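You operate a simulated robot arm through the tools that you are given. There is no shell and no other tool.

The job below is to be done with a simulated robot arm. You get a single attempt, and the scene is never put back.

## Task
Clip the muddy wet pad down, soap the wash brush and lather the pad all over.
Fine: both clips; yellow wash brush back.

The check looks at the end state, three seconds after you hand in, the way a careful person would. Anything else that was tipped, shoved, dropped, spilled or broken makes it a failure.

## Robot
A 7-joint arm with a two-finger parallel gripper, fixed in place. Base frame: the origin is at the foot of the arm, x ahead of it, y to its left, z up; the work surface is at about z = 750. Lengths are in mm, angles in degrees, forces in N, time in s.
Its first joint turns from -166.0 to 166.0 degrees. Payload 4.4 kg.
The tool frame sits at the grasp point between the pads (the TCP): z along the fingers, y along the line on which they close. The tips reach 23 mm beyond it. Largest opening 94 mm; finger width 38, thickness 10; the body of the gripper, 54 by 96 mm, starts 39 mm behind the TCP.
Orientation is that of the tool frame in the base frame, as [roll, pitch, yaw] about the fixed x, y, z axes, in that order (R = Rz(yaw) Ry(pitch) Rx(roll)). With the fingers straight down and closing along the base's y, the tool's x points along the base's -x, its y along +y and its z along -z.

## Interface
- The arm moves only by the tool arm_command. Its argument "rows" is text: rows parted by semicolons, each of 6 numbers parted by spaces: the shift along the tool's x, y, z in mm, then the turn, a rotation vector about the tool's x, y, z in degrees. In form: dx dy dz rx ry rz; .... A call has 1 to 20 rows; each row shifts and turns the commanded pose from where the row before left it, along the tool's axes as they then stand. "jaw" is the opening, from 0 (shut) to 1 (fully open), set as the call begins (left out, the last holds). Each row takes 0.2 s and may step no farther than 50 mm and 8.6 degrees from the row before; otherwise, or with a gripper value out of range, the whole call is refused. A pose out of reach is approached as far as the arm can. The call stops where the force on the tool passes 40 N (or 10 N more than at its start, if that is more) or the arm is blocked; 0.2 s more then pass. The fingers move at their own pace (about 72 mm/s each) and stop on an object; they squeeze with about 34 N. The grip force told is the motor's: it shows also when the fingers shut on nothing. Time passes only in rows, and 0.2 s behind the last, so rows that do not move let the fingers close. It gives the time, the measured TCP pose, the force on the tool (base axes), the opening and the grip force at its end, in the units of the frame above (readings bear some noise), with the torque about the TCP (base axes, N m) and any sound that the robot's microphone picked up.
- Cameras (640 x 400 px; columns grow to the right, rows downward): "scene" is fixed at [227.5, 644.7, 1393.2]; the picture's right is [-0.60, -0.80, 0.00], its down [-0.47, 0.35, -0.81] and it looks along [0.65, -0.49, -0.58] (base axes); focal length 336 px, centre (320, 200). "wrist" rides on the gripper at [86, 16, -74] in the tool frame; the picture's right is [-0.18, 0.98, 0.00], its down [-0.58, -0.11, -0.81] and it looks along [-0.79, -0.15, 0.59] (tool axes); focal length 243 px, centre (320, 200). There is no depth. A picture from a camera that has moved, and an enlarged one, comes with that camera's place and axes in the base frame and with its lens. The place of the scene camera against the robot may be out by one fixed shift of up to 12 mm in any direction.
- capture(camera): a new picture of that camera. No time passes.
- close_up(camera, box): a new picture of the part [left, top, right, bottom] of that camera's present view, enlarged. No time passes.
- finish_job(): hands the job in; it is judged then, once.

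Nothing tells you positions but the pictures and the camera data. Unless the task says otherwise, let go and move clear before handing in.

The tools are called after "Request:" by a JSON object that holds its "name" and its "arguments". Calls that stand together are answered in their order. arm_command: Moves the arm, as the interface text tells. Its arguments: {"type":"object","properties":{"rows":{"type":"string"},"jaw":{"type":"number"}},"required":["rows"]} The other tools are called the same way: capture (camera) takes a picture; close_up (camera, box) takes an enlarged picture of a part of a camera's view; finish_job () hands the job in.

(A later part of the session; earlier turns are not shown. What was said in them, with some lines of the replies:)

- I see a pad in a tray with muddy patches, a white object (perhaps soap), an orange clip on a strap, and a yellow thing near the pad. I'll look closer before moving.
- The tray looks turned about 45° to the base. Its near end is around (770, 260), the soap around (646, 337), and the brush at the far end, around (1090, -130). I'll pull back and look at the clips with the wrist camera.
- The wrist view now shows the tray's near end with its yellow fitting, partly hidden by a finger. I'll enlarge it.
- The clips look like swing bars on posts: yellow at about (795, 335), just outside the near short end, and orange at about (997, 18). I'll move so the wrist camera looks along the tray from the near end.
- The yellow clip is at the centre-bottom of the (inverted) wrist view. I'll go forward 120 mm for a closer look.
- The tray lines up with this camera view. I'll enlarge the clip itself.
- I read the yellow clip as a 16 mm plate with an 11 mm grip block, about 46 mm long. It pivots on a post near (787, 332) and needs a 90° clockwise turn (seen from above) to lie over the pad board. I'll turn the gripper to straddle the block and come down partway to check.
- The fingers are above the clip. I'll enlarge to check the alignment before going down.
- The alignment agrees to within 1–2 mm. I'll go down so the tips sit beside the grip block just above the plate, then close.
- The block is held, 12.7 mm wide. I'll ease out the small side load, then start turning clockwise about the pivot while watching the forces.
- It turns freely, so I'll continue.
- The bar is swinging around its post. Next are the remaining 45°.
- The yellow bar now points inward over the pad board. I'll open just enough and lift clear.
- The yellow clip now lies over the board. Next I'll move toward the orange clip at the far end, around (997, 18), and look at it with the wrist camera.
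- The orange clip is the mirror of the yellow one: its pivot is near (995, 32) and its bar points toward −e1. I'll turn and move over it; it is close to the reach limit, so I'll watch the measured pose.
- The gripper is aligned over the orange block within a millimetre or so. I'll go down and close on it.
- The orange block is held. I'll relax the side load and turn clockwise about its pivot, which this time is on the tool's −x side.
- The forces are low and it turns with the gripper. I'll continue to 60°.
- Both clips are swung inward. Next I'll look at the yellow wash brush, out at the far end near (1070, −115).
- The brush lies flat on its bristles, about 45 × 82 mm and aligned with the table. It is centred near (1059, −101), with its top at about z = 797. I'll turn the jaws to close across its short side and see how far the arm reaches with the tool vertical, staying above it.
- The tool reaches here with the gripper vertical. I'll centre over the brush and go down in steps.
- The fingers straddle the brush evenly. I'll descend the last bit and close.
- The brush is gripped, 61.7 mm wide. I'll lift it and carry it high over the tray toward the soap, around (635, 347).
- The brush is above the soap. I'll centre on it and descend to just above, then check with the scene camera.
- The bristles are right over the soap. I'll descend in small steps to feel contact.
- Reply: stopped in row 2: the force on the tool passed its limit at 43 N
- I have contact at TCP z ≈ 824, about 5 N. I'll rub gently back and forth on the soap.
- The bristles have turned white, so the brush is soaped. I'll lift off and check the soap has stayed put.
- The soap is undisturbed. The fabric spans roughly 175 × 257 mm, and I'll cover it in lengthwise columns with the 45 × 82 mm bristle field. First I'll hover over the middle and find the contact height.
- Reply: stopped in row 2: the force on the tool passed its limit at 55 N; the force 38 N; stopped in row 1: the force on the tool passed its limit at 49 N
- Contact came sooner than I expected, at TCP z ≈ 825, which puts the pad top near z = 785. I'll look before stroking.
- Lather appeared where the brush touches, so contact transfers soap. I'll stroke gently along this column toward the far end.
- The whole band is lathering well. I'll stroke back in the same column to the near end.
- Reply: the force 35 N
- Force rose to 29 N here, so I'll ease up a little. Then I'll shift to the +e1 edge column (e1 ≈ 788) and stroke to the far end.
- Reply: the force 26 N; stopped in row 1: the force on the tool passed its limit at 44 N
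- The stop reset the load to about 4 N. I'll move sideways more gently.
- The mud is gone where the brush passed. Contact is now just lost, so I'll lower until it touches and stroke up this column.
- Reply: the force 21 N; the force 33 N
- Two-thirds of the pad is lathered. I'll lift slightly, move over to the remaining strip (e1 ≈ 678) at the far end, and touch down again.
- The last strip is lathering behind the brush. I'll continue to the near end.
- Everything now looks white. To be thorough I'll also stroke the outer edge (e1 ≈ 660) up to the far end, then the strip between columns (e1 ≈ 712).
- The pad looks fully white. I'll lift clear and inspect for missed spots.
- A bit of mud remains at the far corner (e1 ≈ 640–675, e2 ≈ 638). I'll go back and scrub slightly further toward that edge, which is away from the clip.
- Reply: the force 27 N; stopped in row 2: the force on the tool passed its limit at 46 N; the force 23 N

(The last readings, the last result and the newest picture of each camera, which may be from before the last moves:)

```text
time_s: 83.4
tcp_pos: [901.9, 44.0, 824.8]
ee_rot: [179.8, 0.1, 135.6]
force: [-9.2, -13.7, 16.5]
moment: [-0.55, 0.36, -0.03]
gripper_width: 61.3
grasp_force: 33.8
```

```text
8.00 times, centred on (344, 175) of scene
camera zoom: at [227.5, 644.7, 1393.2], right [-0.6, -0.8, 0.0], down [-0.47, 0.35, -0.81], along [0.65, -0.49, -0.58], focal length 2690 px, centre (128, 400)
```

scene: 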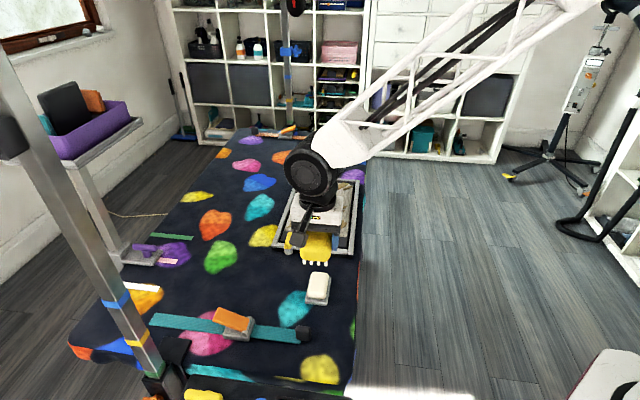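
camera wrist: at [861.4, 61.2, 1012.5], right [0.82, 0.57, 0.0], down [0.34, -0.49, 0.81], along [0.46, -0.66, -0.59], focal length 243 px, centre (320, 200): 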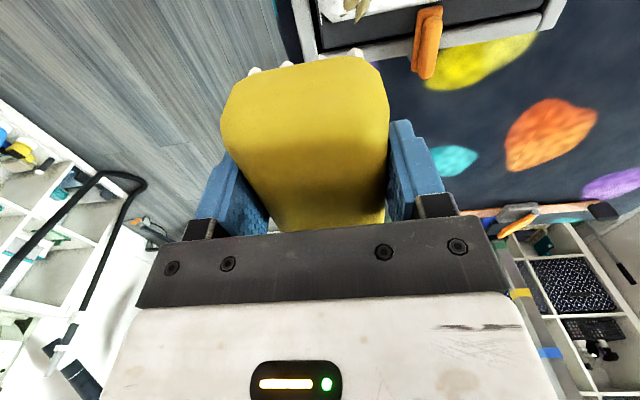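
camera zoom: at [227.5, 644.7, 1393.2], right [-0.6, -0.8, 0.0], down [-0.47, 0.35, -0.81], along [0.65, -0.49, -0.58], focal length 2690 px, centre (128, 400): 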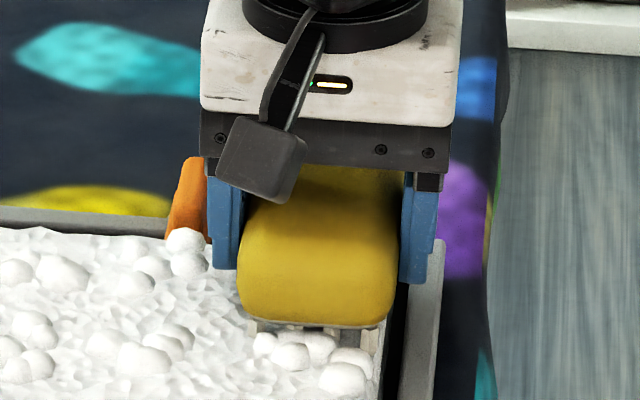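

Foam is building up in the corner. I'll lift off and check.

Request:
{"name": "arm_command", "arguments": {"rows": "0 0 -3 0 0 0; 0 0 -30 0 0 0; 0 0 -40 0 0 0; 0 0 -40 0 0 0; -35 -20 0 0 0 0; -35 -10 0 0 0 0; 0 0 0 0 0 0"}}

Request:
{"name": "close_up", "arguments": {"camera": "scene", "box": [264, 165, 376, 255]}}

Request:
{"name": "close_up", "arguments": {"camera": "scene", "box": [304, 160, 384, 210]}}

Request:
{"name": "close_up", "arguments": {"camera": "wrist", "box": [240, 0, 560, 120]}}

```text
time_s: 85.0
tcp_pos: [931.2, -27.3, 935.8]
ee_rot: [179.8, 0.2, 135.5]
force: [-0.7, 0.1, -2.1]
moment: [-0.01, 0.0, 0.01]
gripper_width: 61.5
grasp_force: 34.3
```

```text
4.44 times, centred on (320, 210) of scene
camera zoom: at [227.5, 644.7, 1393.2], right [-0.6, -0.8, 0.0], down [-0.47, 0.35, -0.81], along [0.65, -0.49, -0.58], focal length 1494 px, centre (320, 156)
```

zoom: 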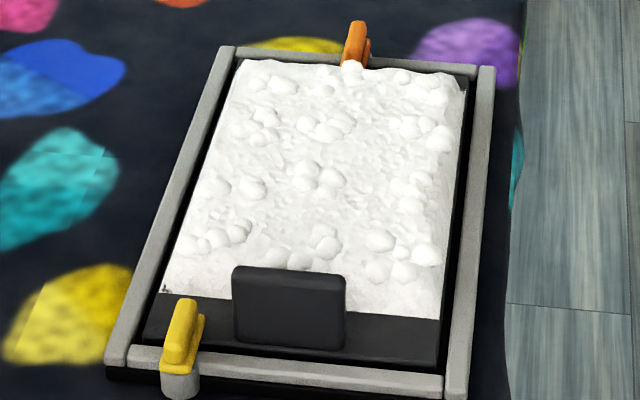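

```text
8.00 times, centred on (344, 185) of scene
camera zoom: at [227.5, 644.7, 1393.2], right [-0.6, -0.8, 0.0], down [-0.47, 0.35, -0.81], along [0.65, -0.49, -0.58], focal length 2690 px, centre (128, 320)
```

zoom: 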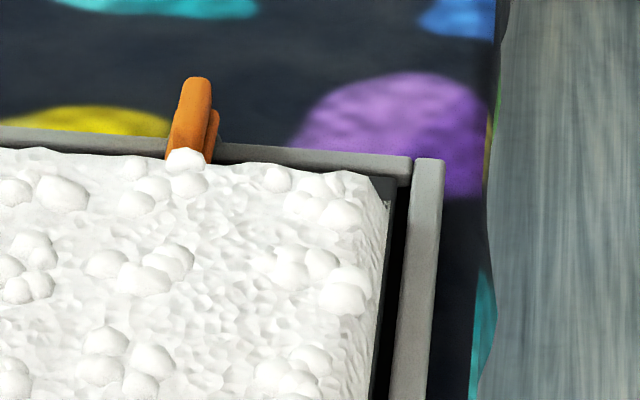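

```text
2.00 times, centred on (400, 60) of wrist
camera zoom: at [879.3, 45.3, 1011.0], right [0.82, 0.57, 0.0], down [0.34, -0.49, 0.81], along [0.46, -0.66, -0.59], focal length 485 px, centre (160, 480)
```

zoom: 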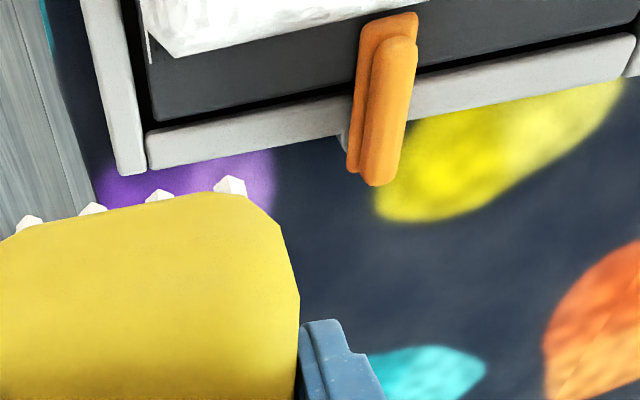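

All the mud is covered, and the orange clip lies over the board. Next the brush goes back to where it was: TCP (1057.5, −98.7), z ≈ 789.

Request:
{"name": "arm_command", "arguments": {"rows": "-35 9.35 0 0 0 0; -35 9.35 0 0 0 0; -35 9.35 0 0 0 0; -35.2 9.35 0 0 0 0; 0 0 40 0 0 0; 0 0 45 0 0 0; 0 0 40 0 0 0; 0 0 10 0 0 0; 0 0 0 0 0 0"}}

Request:
{"name": "close_up", "arguments": {"camera": "scene", "box": [290, 120, 386, 180]}}

```text
time_s: 87.0
tcp_pos: [1055.4, -96.0, 803.9]
ee_rot: [179.8, 0.2, 135.6]
force: [0.7, -0.5, -0.3]
moment: [0.02, 0.0, 0.0]
gripper_width: 61.6
grasp_force: 33.7
```

```text
6.67 times, centred on (338, 150) of scene
camera zoom: at [227.5, 644.7, 1393.2], right [-0.6, -0.8, 0.0], down [-0.47, 0.35, -0.81], along [0.65, -0.49, -0.58], focal length 2242 px, centre (200, 533)
```

zoom: 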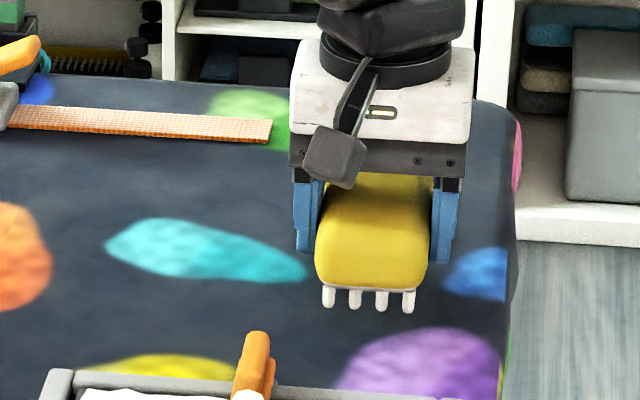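

Request:
{"name": "arm_command", "arguments": {"rows": "-3.2 0 6 0 0 0; 0 0 5 0 0 0; 0 0 0 0 0 0"}}

Request:
{"name": "arm_command", "arguments": {"rows": "0 0 1.5 0 0 0; 0 0 0 0 0 0"}}

Request:
{"name": "arm_command", "arguments": {"rows": "0 0 1 0 0 0; 0 0 0 0 0 0"}}

```text
time_s: 87.8
tcp_pos: [1057.3, -99.1, 791.4]
ee_rot: [179.8, 0.1, 135.6]
force: [0.3, 1.3, -1.9]
moment: [-0.02, 0.01, -0.01]
gripper_width: 61.5
grasp_force: 34.2
```

```text
time_s: 88.4
tcp_pos: [1058.0, -98.8, 788.8]
ee_rot: [179.8, 0.1, 135.6]
force: [-0.7, -0.9, -1.1]
moment: [0.02, 0.0, -0.02]
gripper_width: 61.7
grasp_force: 33.7
```

```text
time_s: 89.0
tcp_pos: [1057.7, -98.7, 789.3]
ee_rot: [179.8, 0.2, 135.6]
force: [0.1, -0.4, -0.3]
moment: [-0.03, -0.04, 0.01]
gripper_width: 61.7
grasp_force: 34.2
```

Request:
{"name": "arm_command", "arguments": {"rows": "0 0 0.7 0 0 0; 0 0 0 0 0 0"}}

Request:
{"name": "arm_command", "arguments": {"rows": "0 0 0.7 0 0 0; 0 0 0 0 0 0"}}

Request:
{"name": "close_up", "arguments": {"camera": "scene", "box": [290, 120, 386, 180]}}

```text
time_s: 89.6
tcp_pos: [1058.2, -99.0, 788.4]
ee_rot: [179.8, 0.1, 135.6]
force: [-0.2, -0.1, -0.8]
moment: [-0.06, -0.02, -0.03]
gripper_width: 61.4
grasp_force: 34.3
```

```text
time_s: 90.2
tcp_pos: [1058.8, -98.6, 787.6]
ee_rot: [179.7, 0.2, 135.6]
force: [-2.4, 0.8, 4.9]
moment: [-0.2, 0.14, -0.07]
gripper_width: 61.5
grasp_force: 34.1
```

```text
6.67 times, centred on (338, 150) of scene
camera zoom: at [227.5, 644.7, 1393.2], right [-0.6, -0.8, 0.0], down [-0.47, 0.35, -0.81], along [0.65, -0.49, -0.58], focal length 2242 px, centre (200, 533)
```

zoom: 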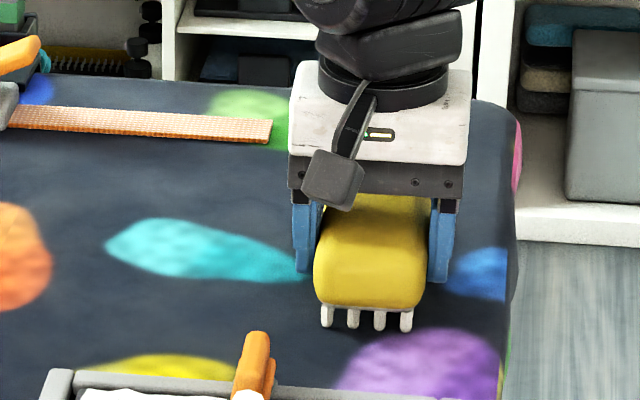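

The bristles touch the table in the original spot. I'll release and rise straight up.

Request:
{"name": "arm_command", "arguments": {"rows": "0 0 0 0 0 0; 0 0 0 0 0 0; 0 0 0 0 0 0", "jaw": 1}}

Request:
{"name": "arm_command", "arguments": {"rows": "0 0 -15 0 0 0; 0 0 -40 0 0 0; 0 0 -45 0 0 0; 0 0 -40 0 0 0; 0 0 0 0 0 0"}}

Request:
{"name": "close_up", "arguments": {"camera": "scene", "box": [310, 135, 374, 175]}}

Request:
{"name": "capture", "arguments": {"camera": "wrist"}}

```text
time_s: 91.0
tcp_pos: [1058.4, -99.5, 787.6]
ee_rot: [179.9, 0.1, 135.6]
force: [0.3, 0.4, -0.3]
moment: [0.02, -0.02, 0.01]
gripper_width: 93.9
grasp_force: 0.1
```

```text
time_s: 92.2
tcp_pos: [1056.4, -98.2, 925.9]
ee_rot: [179.9, 0.2, 135.7]
force: [0.1, -0.1, -0.6]
moment: [0.0, 0.0, -0.02]
gripper_width: 94.1
grasp_force: 0.1
```

```text
10.00 times, centred on (342, 155) of scene
camera zoom: at [227.5, 644.7, 1393.2], right [-0.6, -0.8, 0.0], down [-0.47, 0.35, -0.81], along [0.65, -0.49, -0.58], focal length 3363 px, centre (100, 650)
```

zoom: 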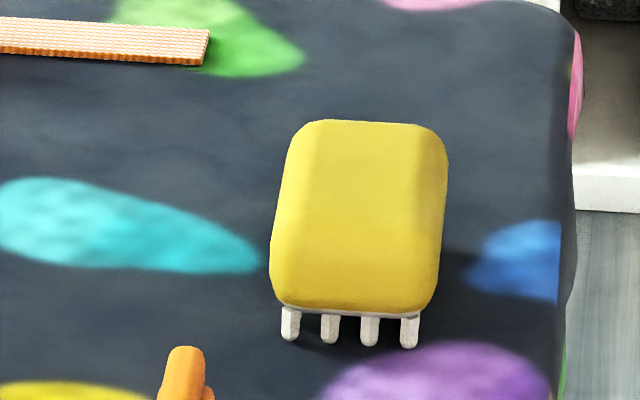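

```text
taken
camera wrist: at [1006.2, -25.6, 1001.6], right [0.82, 0.57, 0.0], down [0.34, -0.49, 0.81], along [0.46, -0.66, -0.59], focal length 243 px, centre (320, 200)
```

wrist: 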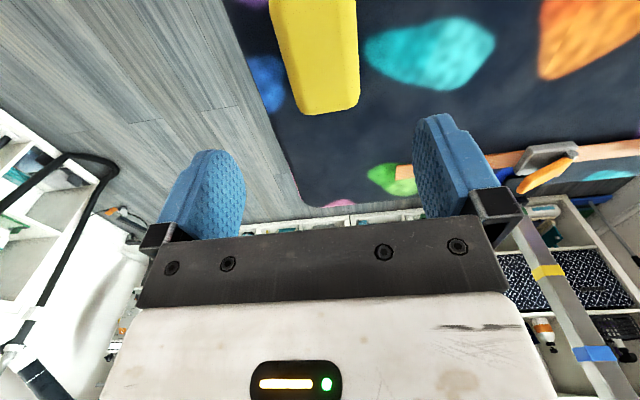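

The brush is back exactly where it stood. I'll move away over the near end and do a final check of the pad area behind the handle and of both clips.

Request:
{"name": "arm_command", "arguments": {"rows": "47.2 4.4 0 0 0 0; 47.2 4.4 0 0 0 0; 47.2 4.4 0 0 0 0; 47.2 4.4 0 0 0 0; 47.2 4.4 0 0 0 0; 47.2 4.4 0 0 0 0; 47.2 4.4 0 0 0 0; 47.2 4.4 0 0 0 0; 47.2 4.4 0 0 0 0; 0 0 0 0 0 0"}}

Request:
{"name": "capture", "arguments": {"camera": "wrist"}}

Request:
{"name": "capture", "arguments": {"camera": "scene"}}

```text
time_s: 94.4
tcp_pos: [781.6, 225.6, 924.8]
ee_rot: [179.9, 0.1, 135.7]
force: [0.4, -0.3, 0.4]
moment: [0.02, 0.02, 0.02]
gripper_width: 94.0
grasp_force: 0.1
```

```text
taken
camera wrist: at [730.8, 298.0, 999.7], right [0.82, 0.57, 0.0], down [0.34, -0.49, 0.81], along [0.46, -0.66, -0.59], focal length 243 px, centre (320, 200)
```

wrist: 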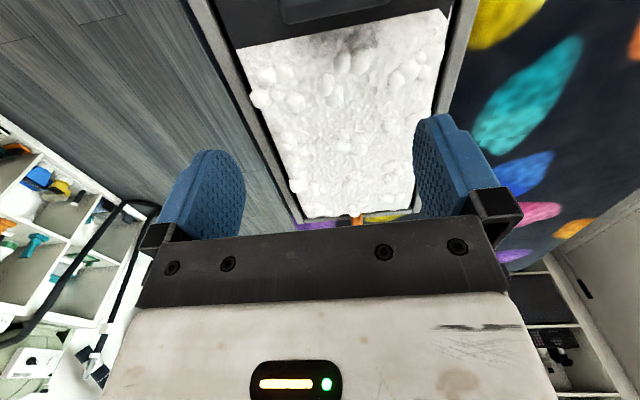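

```text
taken
```

scene: 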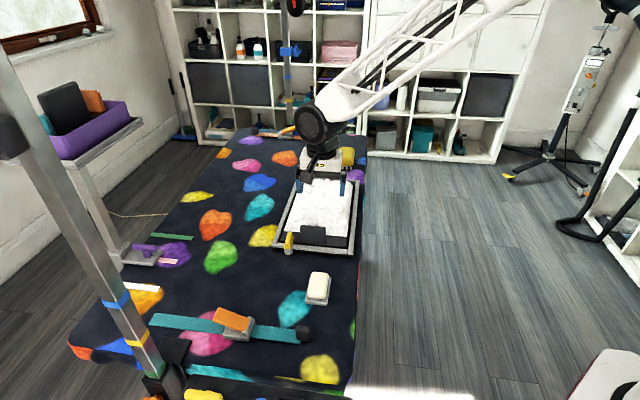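

Request:
{"name": "close_up", "arguments": {"camera": "wrist", "box": [220, 0, 460, 150]}}

Request:
{"name": "close_up", "arguments": {"camera": "wrist", "box": [240, 120, 420, 232]}}

Request:
{"name": "close_up", "arguments": {"camera": "scene", "box": [268, 215, 348, 265]}}

Request:
{"name": "close_up", "arguments": {"camera": "scene", "box": [140, 260, 364, 400]}}

```text
2.67 times, centred on (340, 75) of wrist
camera zoom: at [730.8, 298.0, 999.7], right [0.82, 0.57, 0.0], down [0.34, -0.49, 0.81], along [0.46, -0.66, -0.59], focal length 647 px, centre (267, 533)
```

zoom: 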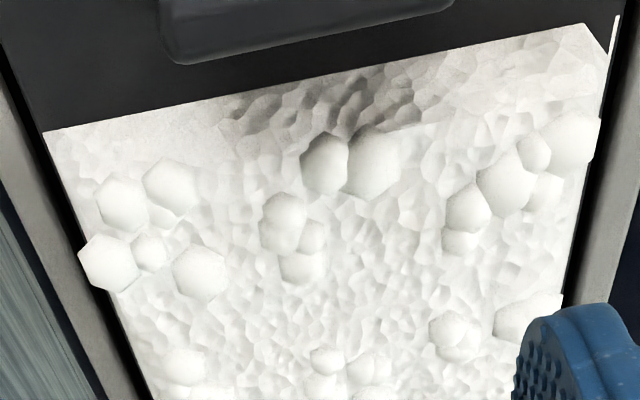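

```text
3.56 times, centred on (330, 176) of wrist
camera zoom: at [730.8, 298.0, 999.7], right [0.82, 0.57, 0.0], down [0.34, -0.49, 0.81], along [0.46, -0.66, -0.59], focal length 863 px, centre (284, 285)
```

zoom: 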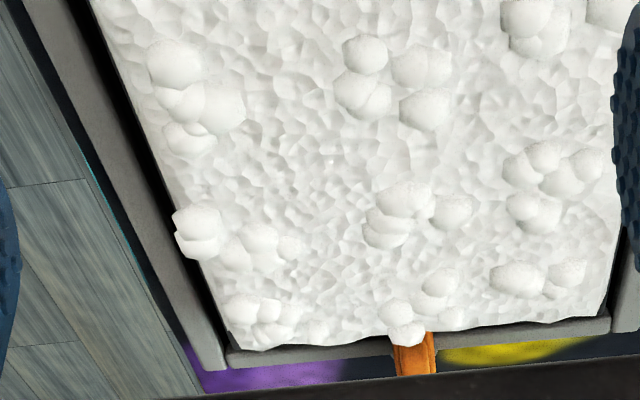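

```text
8.00 times, centred on (308, 240) of scene
camera zoom: at [227.5, 644.7, 1393.2], right [-0.6, -0.8, 0.0], down [-0.47, 0.35, -0.81], along [0.65, -0.49, -0.58], focal length 2690 px, centre (416, -120)
```

zoom: 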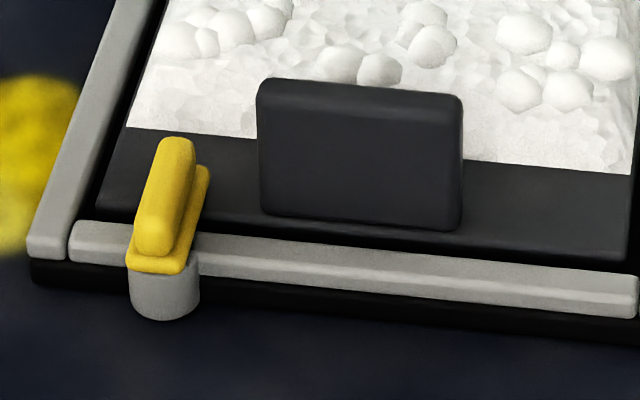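

```text
2.86 times, centred on (252, 330) of scene
camera zoom: at [227.5, 644.7, 1393.2], right [-0.6, -0.8, 0.0], down [-0.47, 0.35, -0.81], along [0.65, -0.49, -0.58], focal length 961 px, centre (514, -171)
```

zoom: 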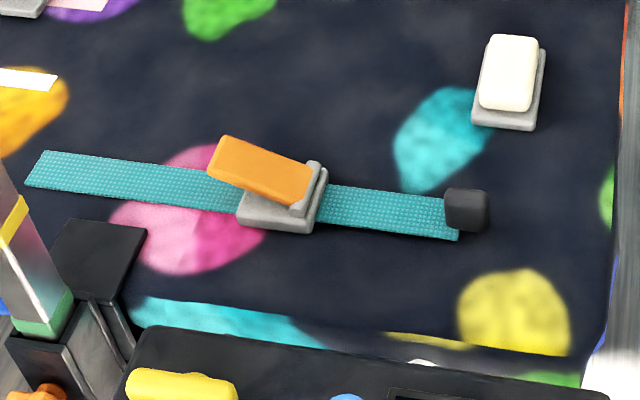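

The pad is white, but the near strip looks smoother. I'll zoom in to be sure it is lathered and not bare.

Request:
{"name": "close_up", "arguments": {"camera": "wrist", "box": [232, 10, 332, 72]}}

Request:
{"name": "close_up", "arguments": {"camera": "wrist", "box": [352, 0, 452, 62]}}

Request:
{"name": "close_up", "arguments": {"camera": "scene", "box": [316, 215, 364, 245]}}

Request:
{"name": "close_up", "arguments": {"camera": "scene", "box": [272, 210, 320, 240]}}

```text
6.40 times, centred on (282, 41) of wrist
camera zoom: at [730.8, 298.0, 999.7], right [0.82, 0.57, 0.0], down [0.34, -0.49, 0.81], along [0.46, -0.66, -0.59], focal length 1553 px, centre (563, 1218)
```

zoom: 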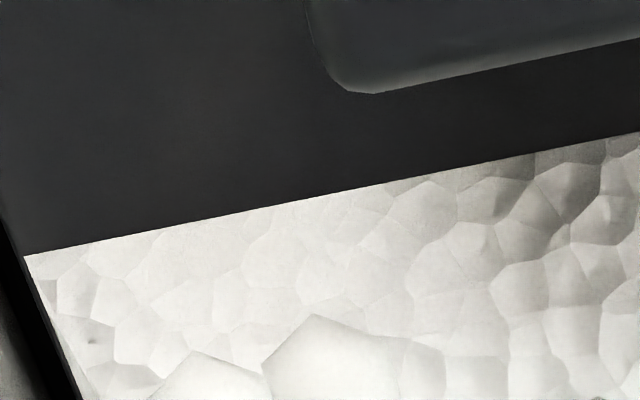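

```text
6.40 times, centred on (402, 31) of wrist
camera zoom: at [730.8, 298.0, 999.7], right [0.82, 0.57, 0.0], down [0.34, -0.49, 0.81], along [0.46, -0.66, -0.59], focal length 1553 px, centre (-205, 1282)
```

zoom: 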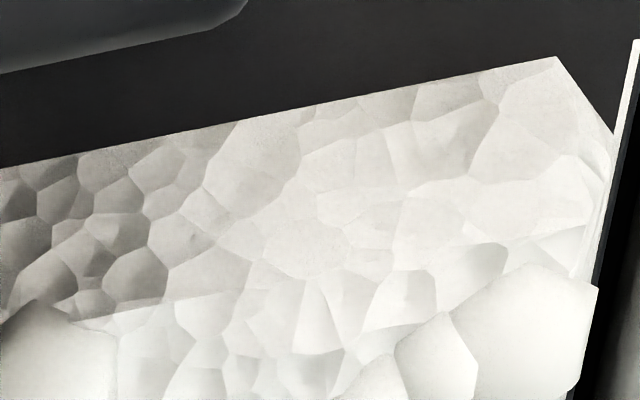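

```text
13.33 times, centred on (340, 230) of scene
camera zoom: at [227.5, 644.7, 1393.2], right [-0.6, -0.8, 0.0], down [-0.47, 0.35, -0.81], along [0.65, -0.49, -0.58], focal length 4484 px, centre (53, -200)
```

zoom: 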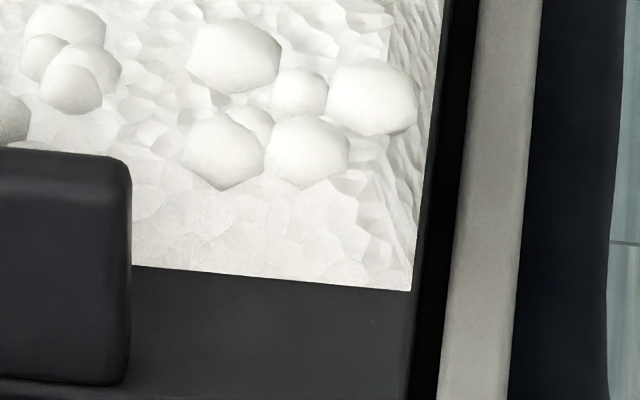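

```text
13.33 times, centred on (296, 225) of scene
camera zoom: at [227.5, 644.7, 1393.2], right [-0.6, -0.8, 0.0], down [-0.47, 0.35, -0.81], along [0.65, -0.49, -0.58], focal length 4484 px, centre (640, -133)
```

zoom: 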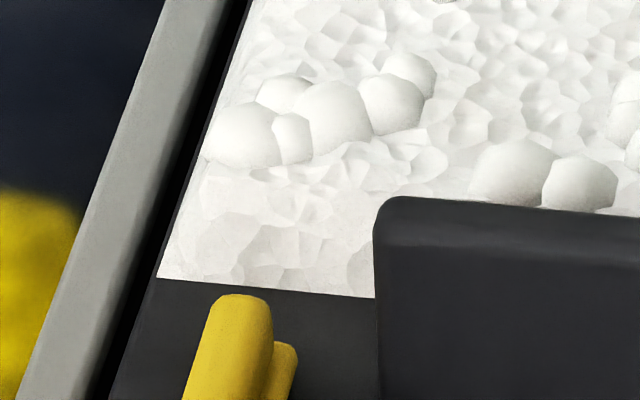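

The foam reaches every edge of the pad, both clips lie over the board, the soap and other items are undisturbed, and the brush is back. The gripper is empty and clear, so I'm handing in.

Request:
{"name": "finish_job", "arguments": {}}

```text
The job is handed in.
```

The job is handed in, and every check I made before handing in looked right. I haven't seen the judged result.

- **Clips:** the yellow and orange clips are both swung a quarter turn inward and lie over the pad board.
- **Lather:** the final close-ups show foam to every edge of the pad and no mud left. A bit of mud remained at the far corner after the first pass, so I scrubbed that spot again.
- **Wash brush:** it stands where it was, about where it started to within a millimetre or two. Its bristles are still white with soap.
- **Other items:** the soap and the other items in view looked undisturbed. The tray may have moved 1–2 mm while I turned the yellow clip.

While I was finding contact height and scrubbing, the 40 N force limit stopped the arm six times, with readings up to 55 N. I saw no damage from it.
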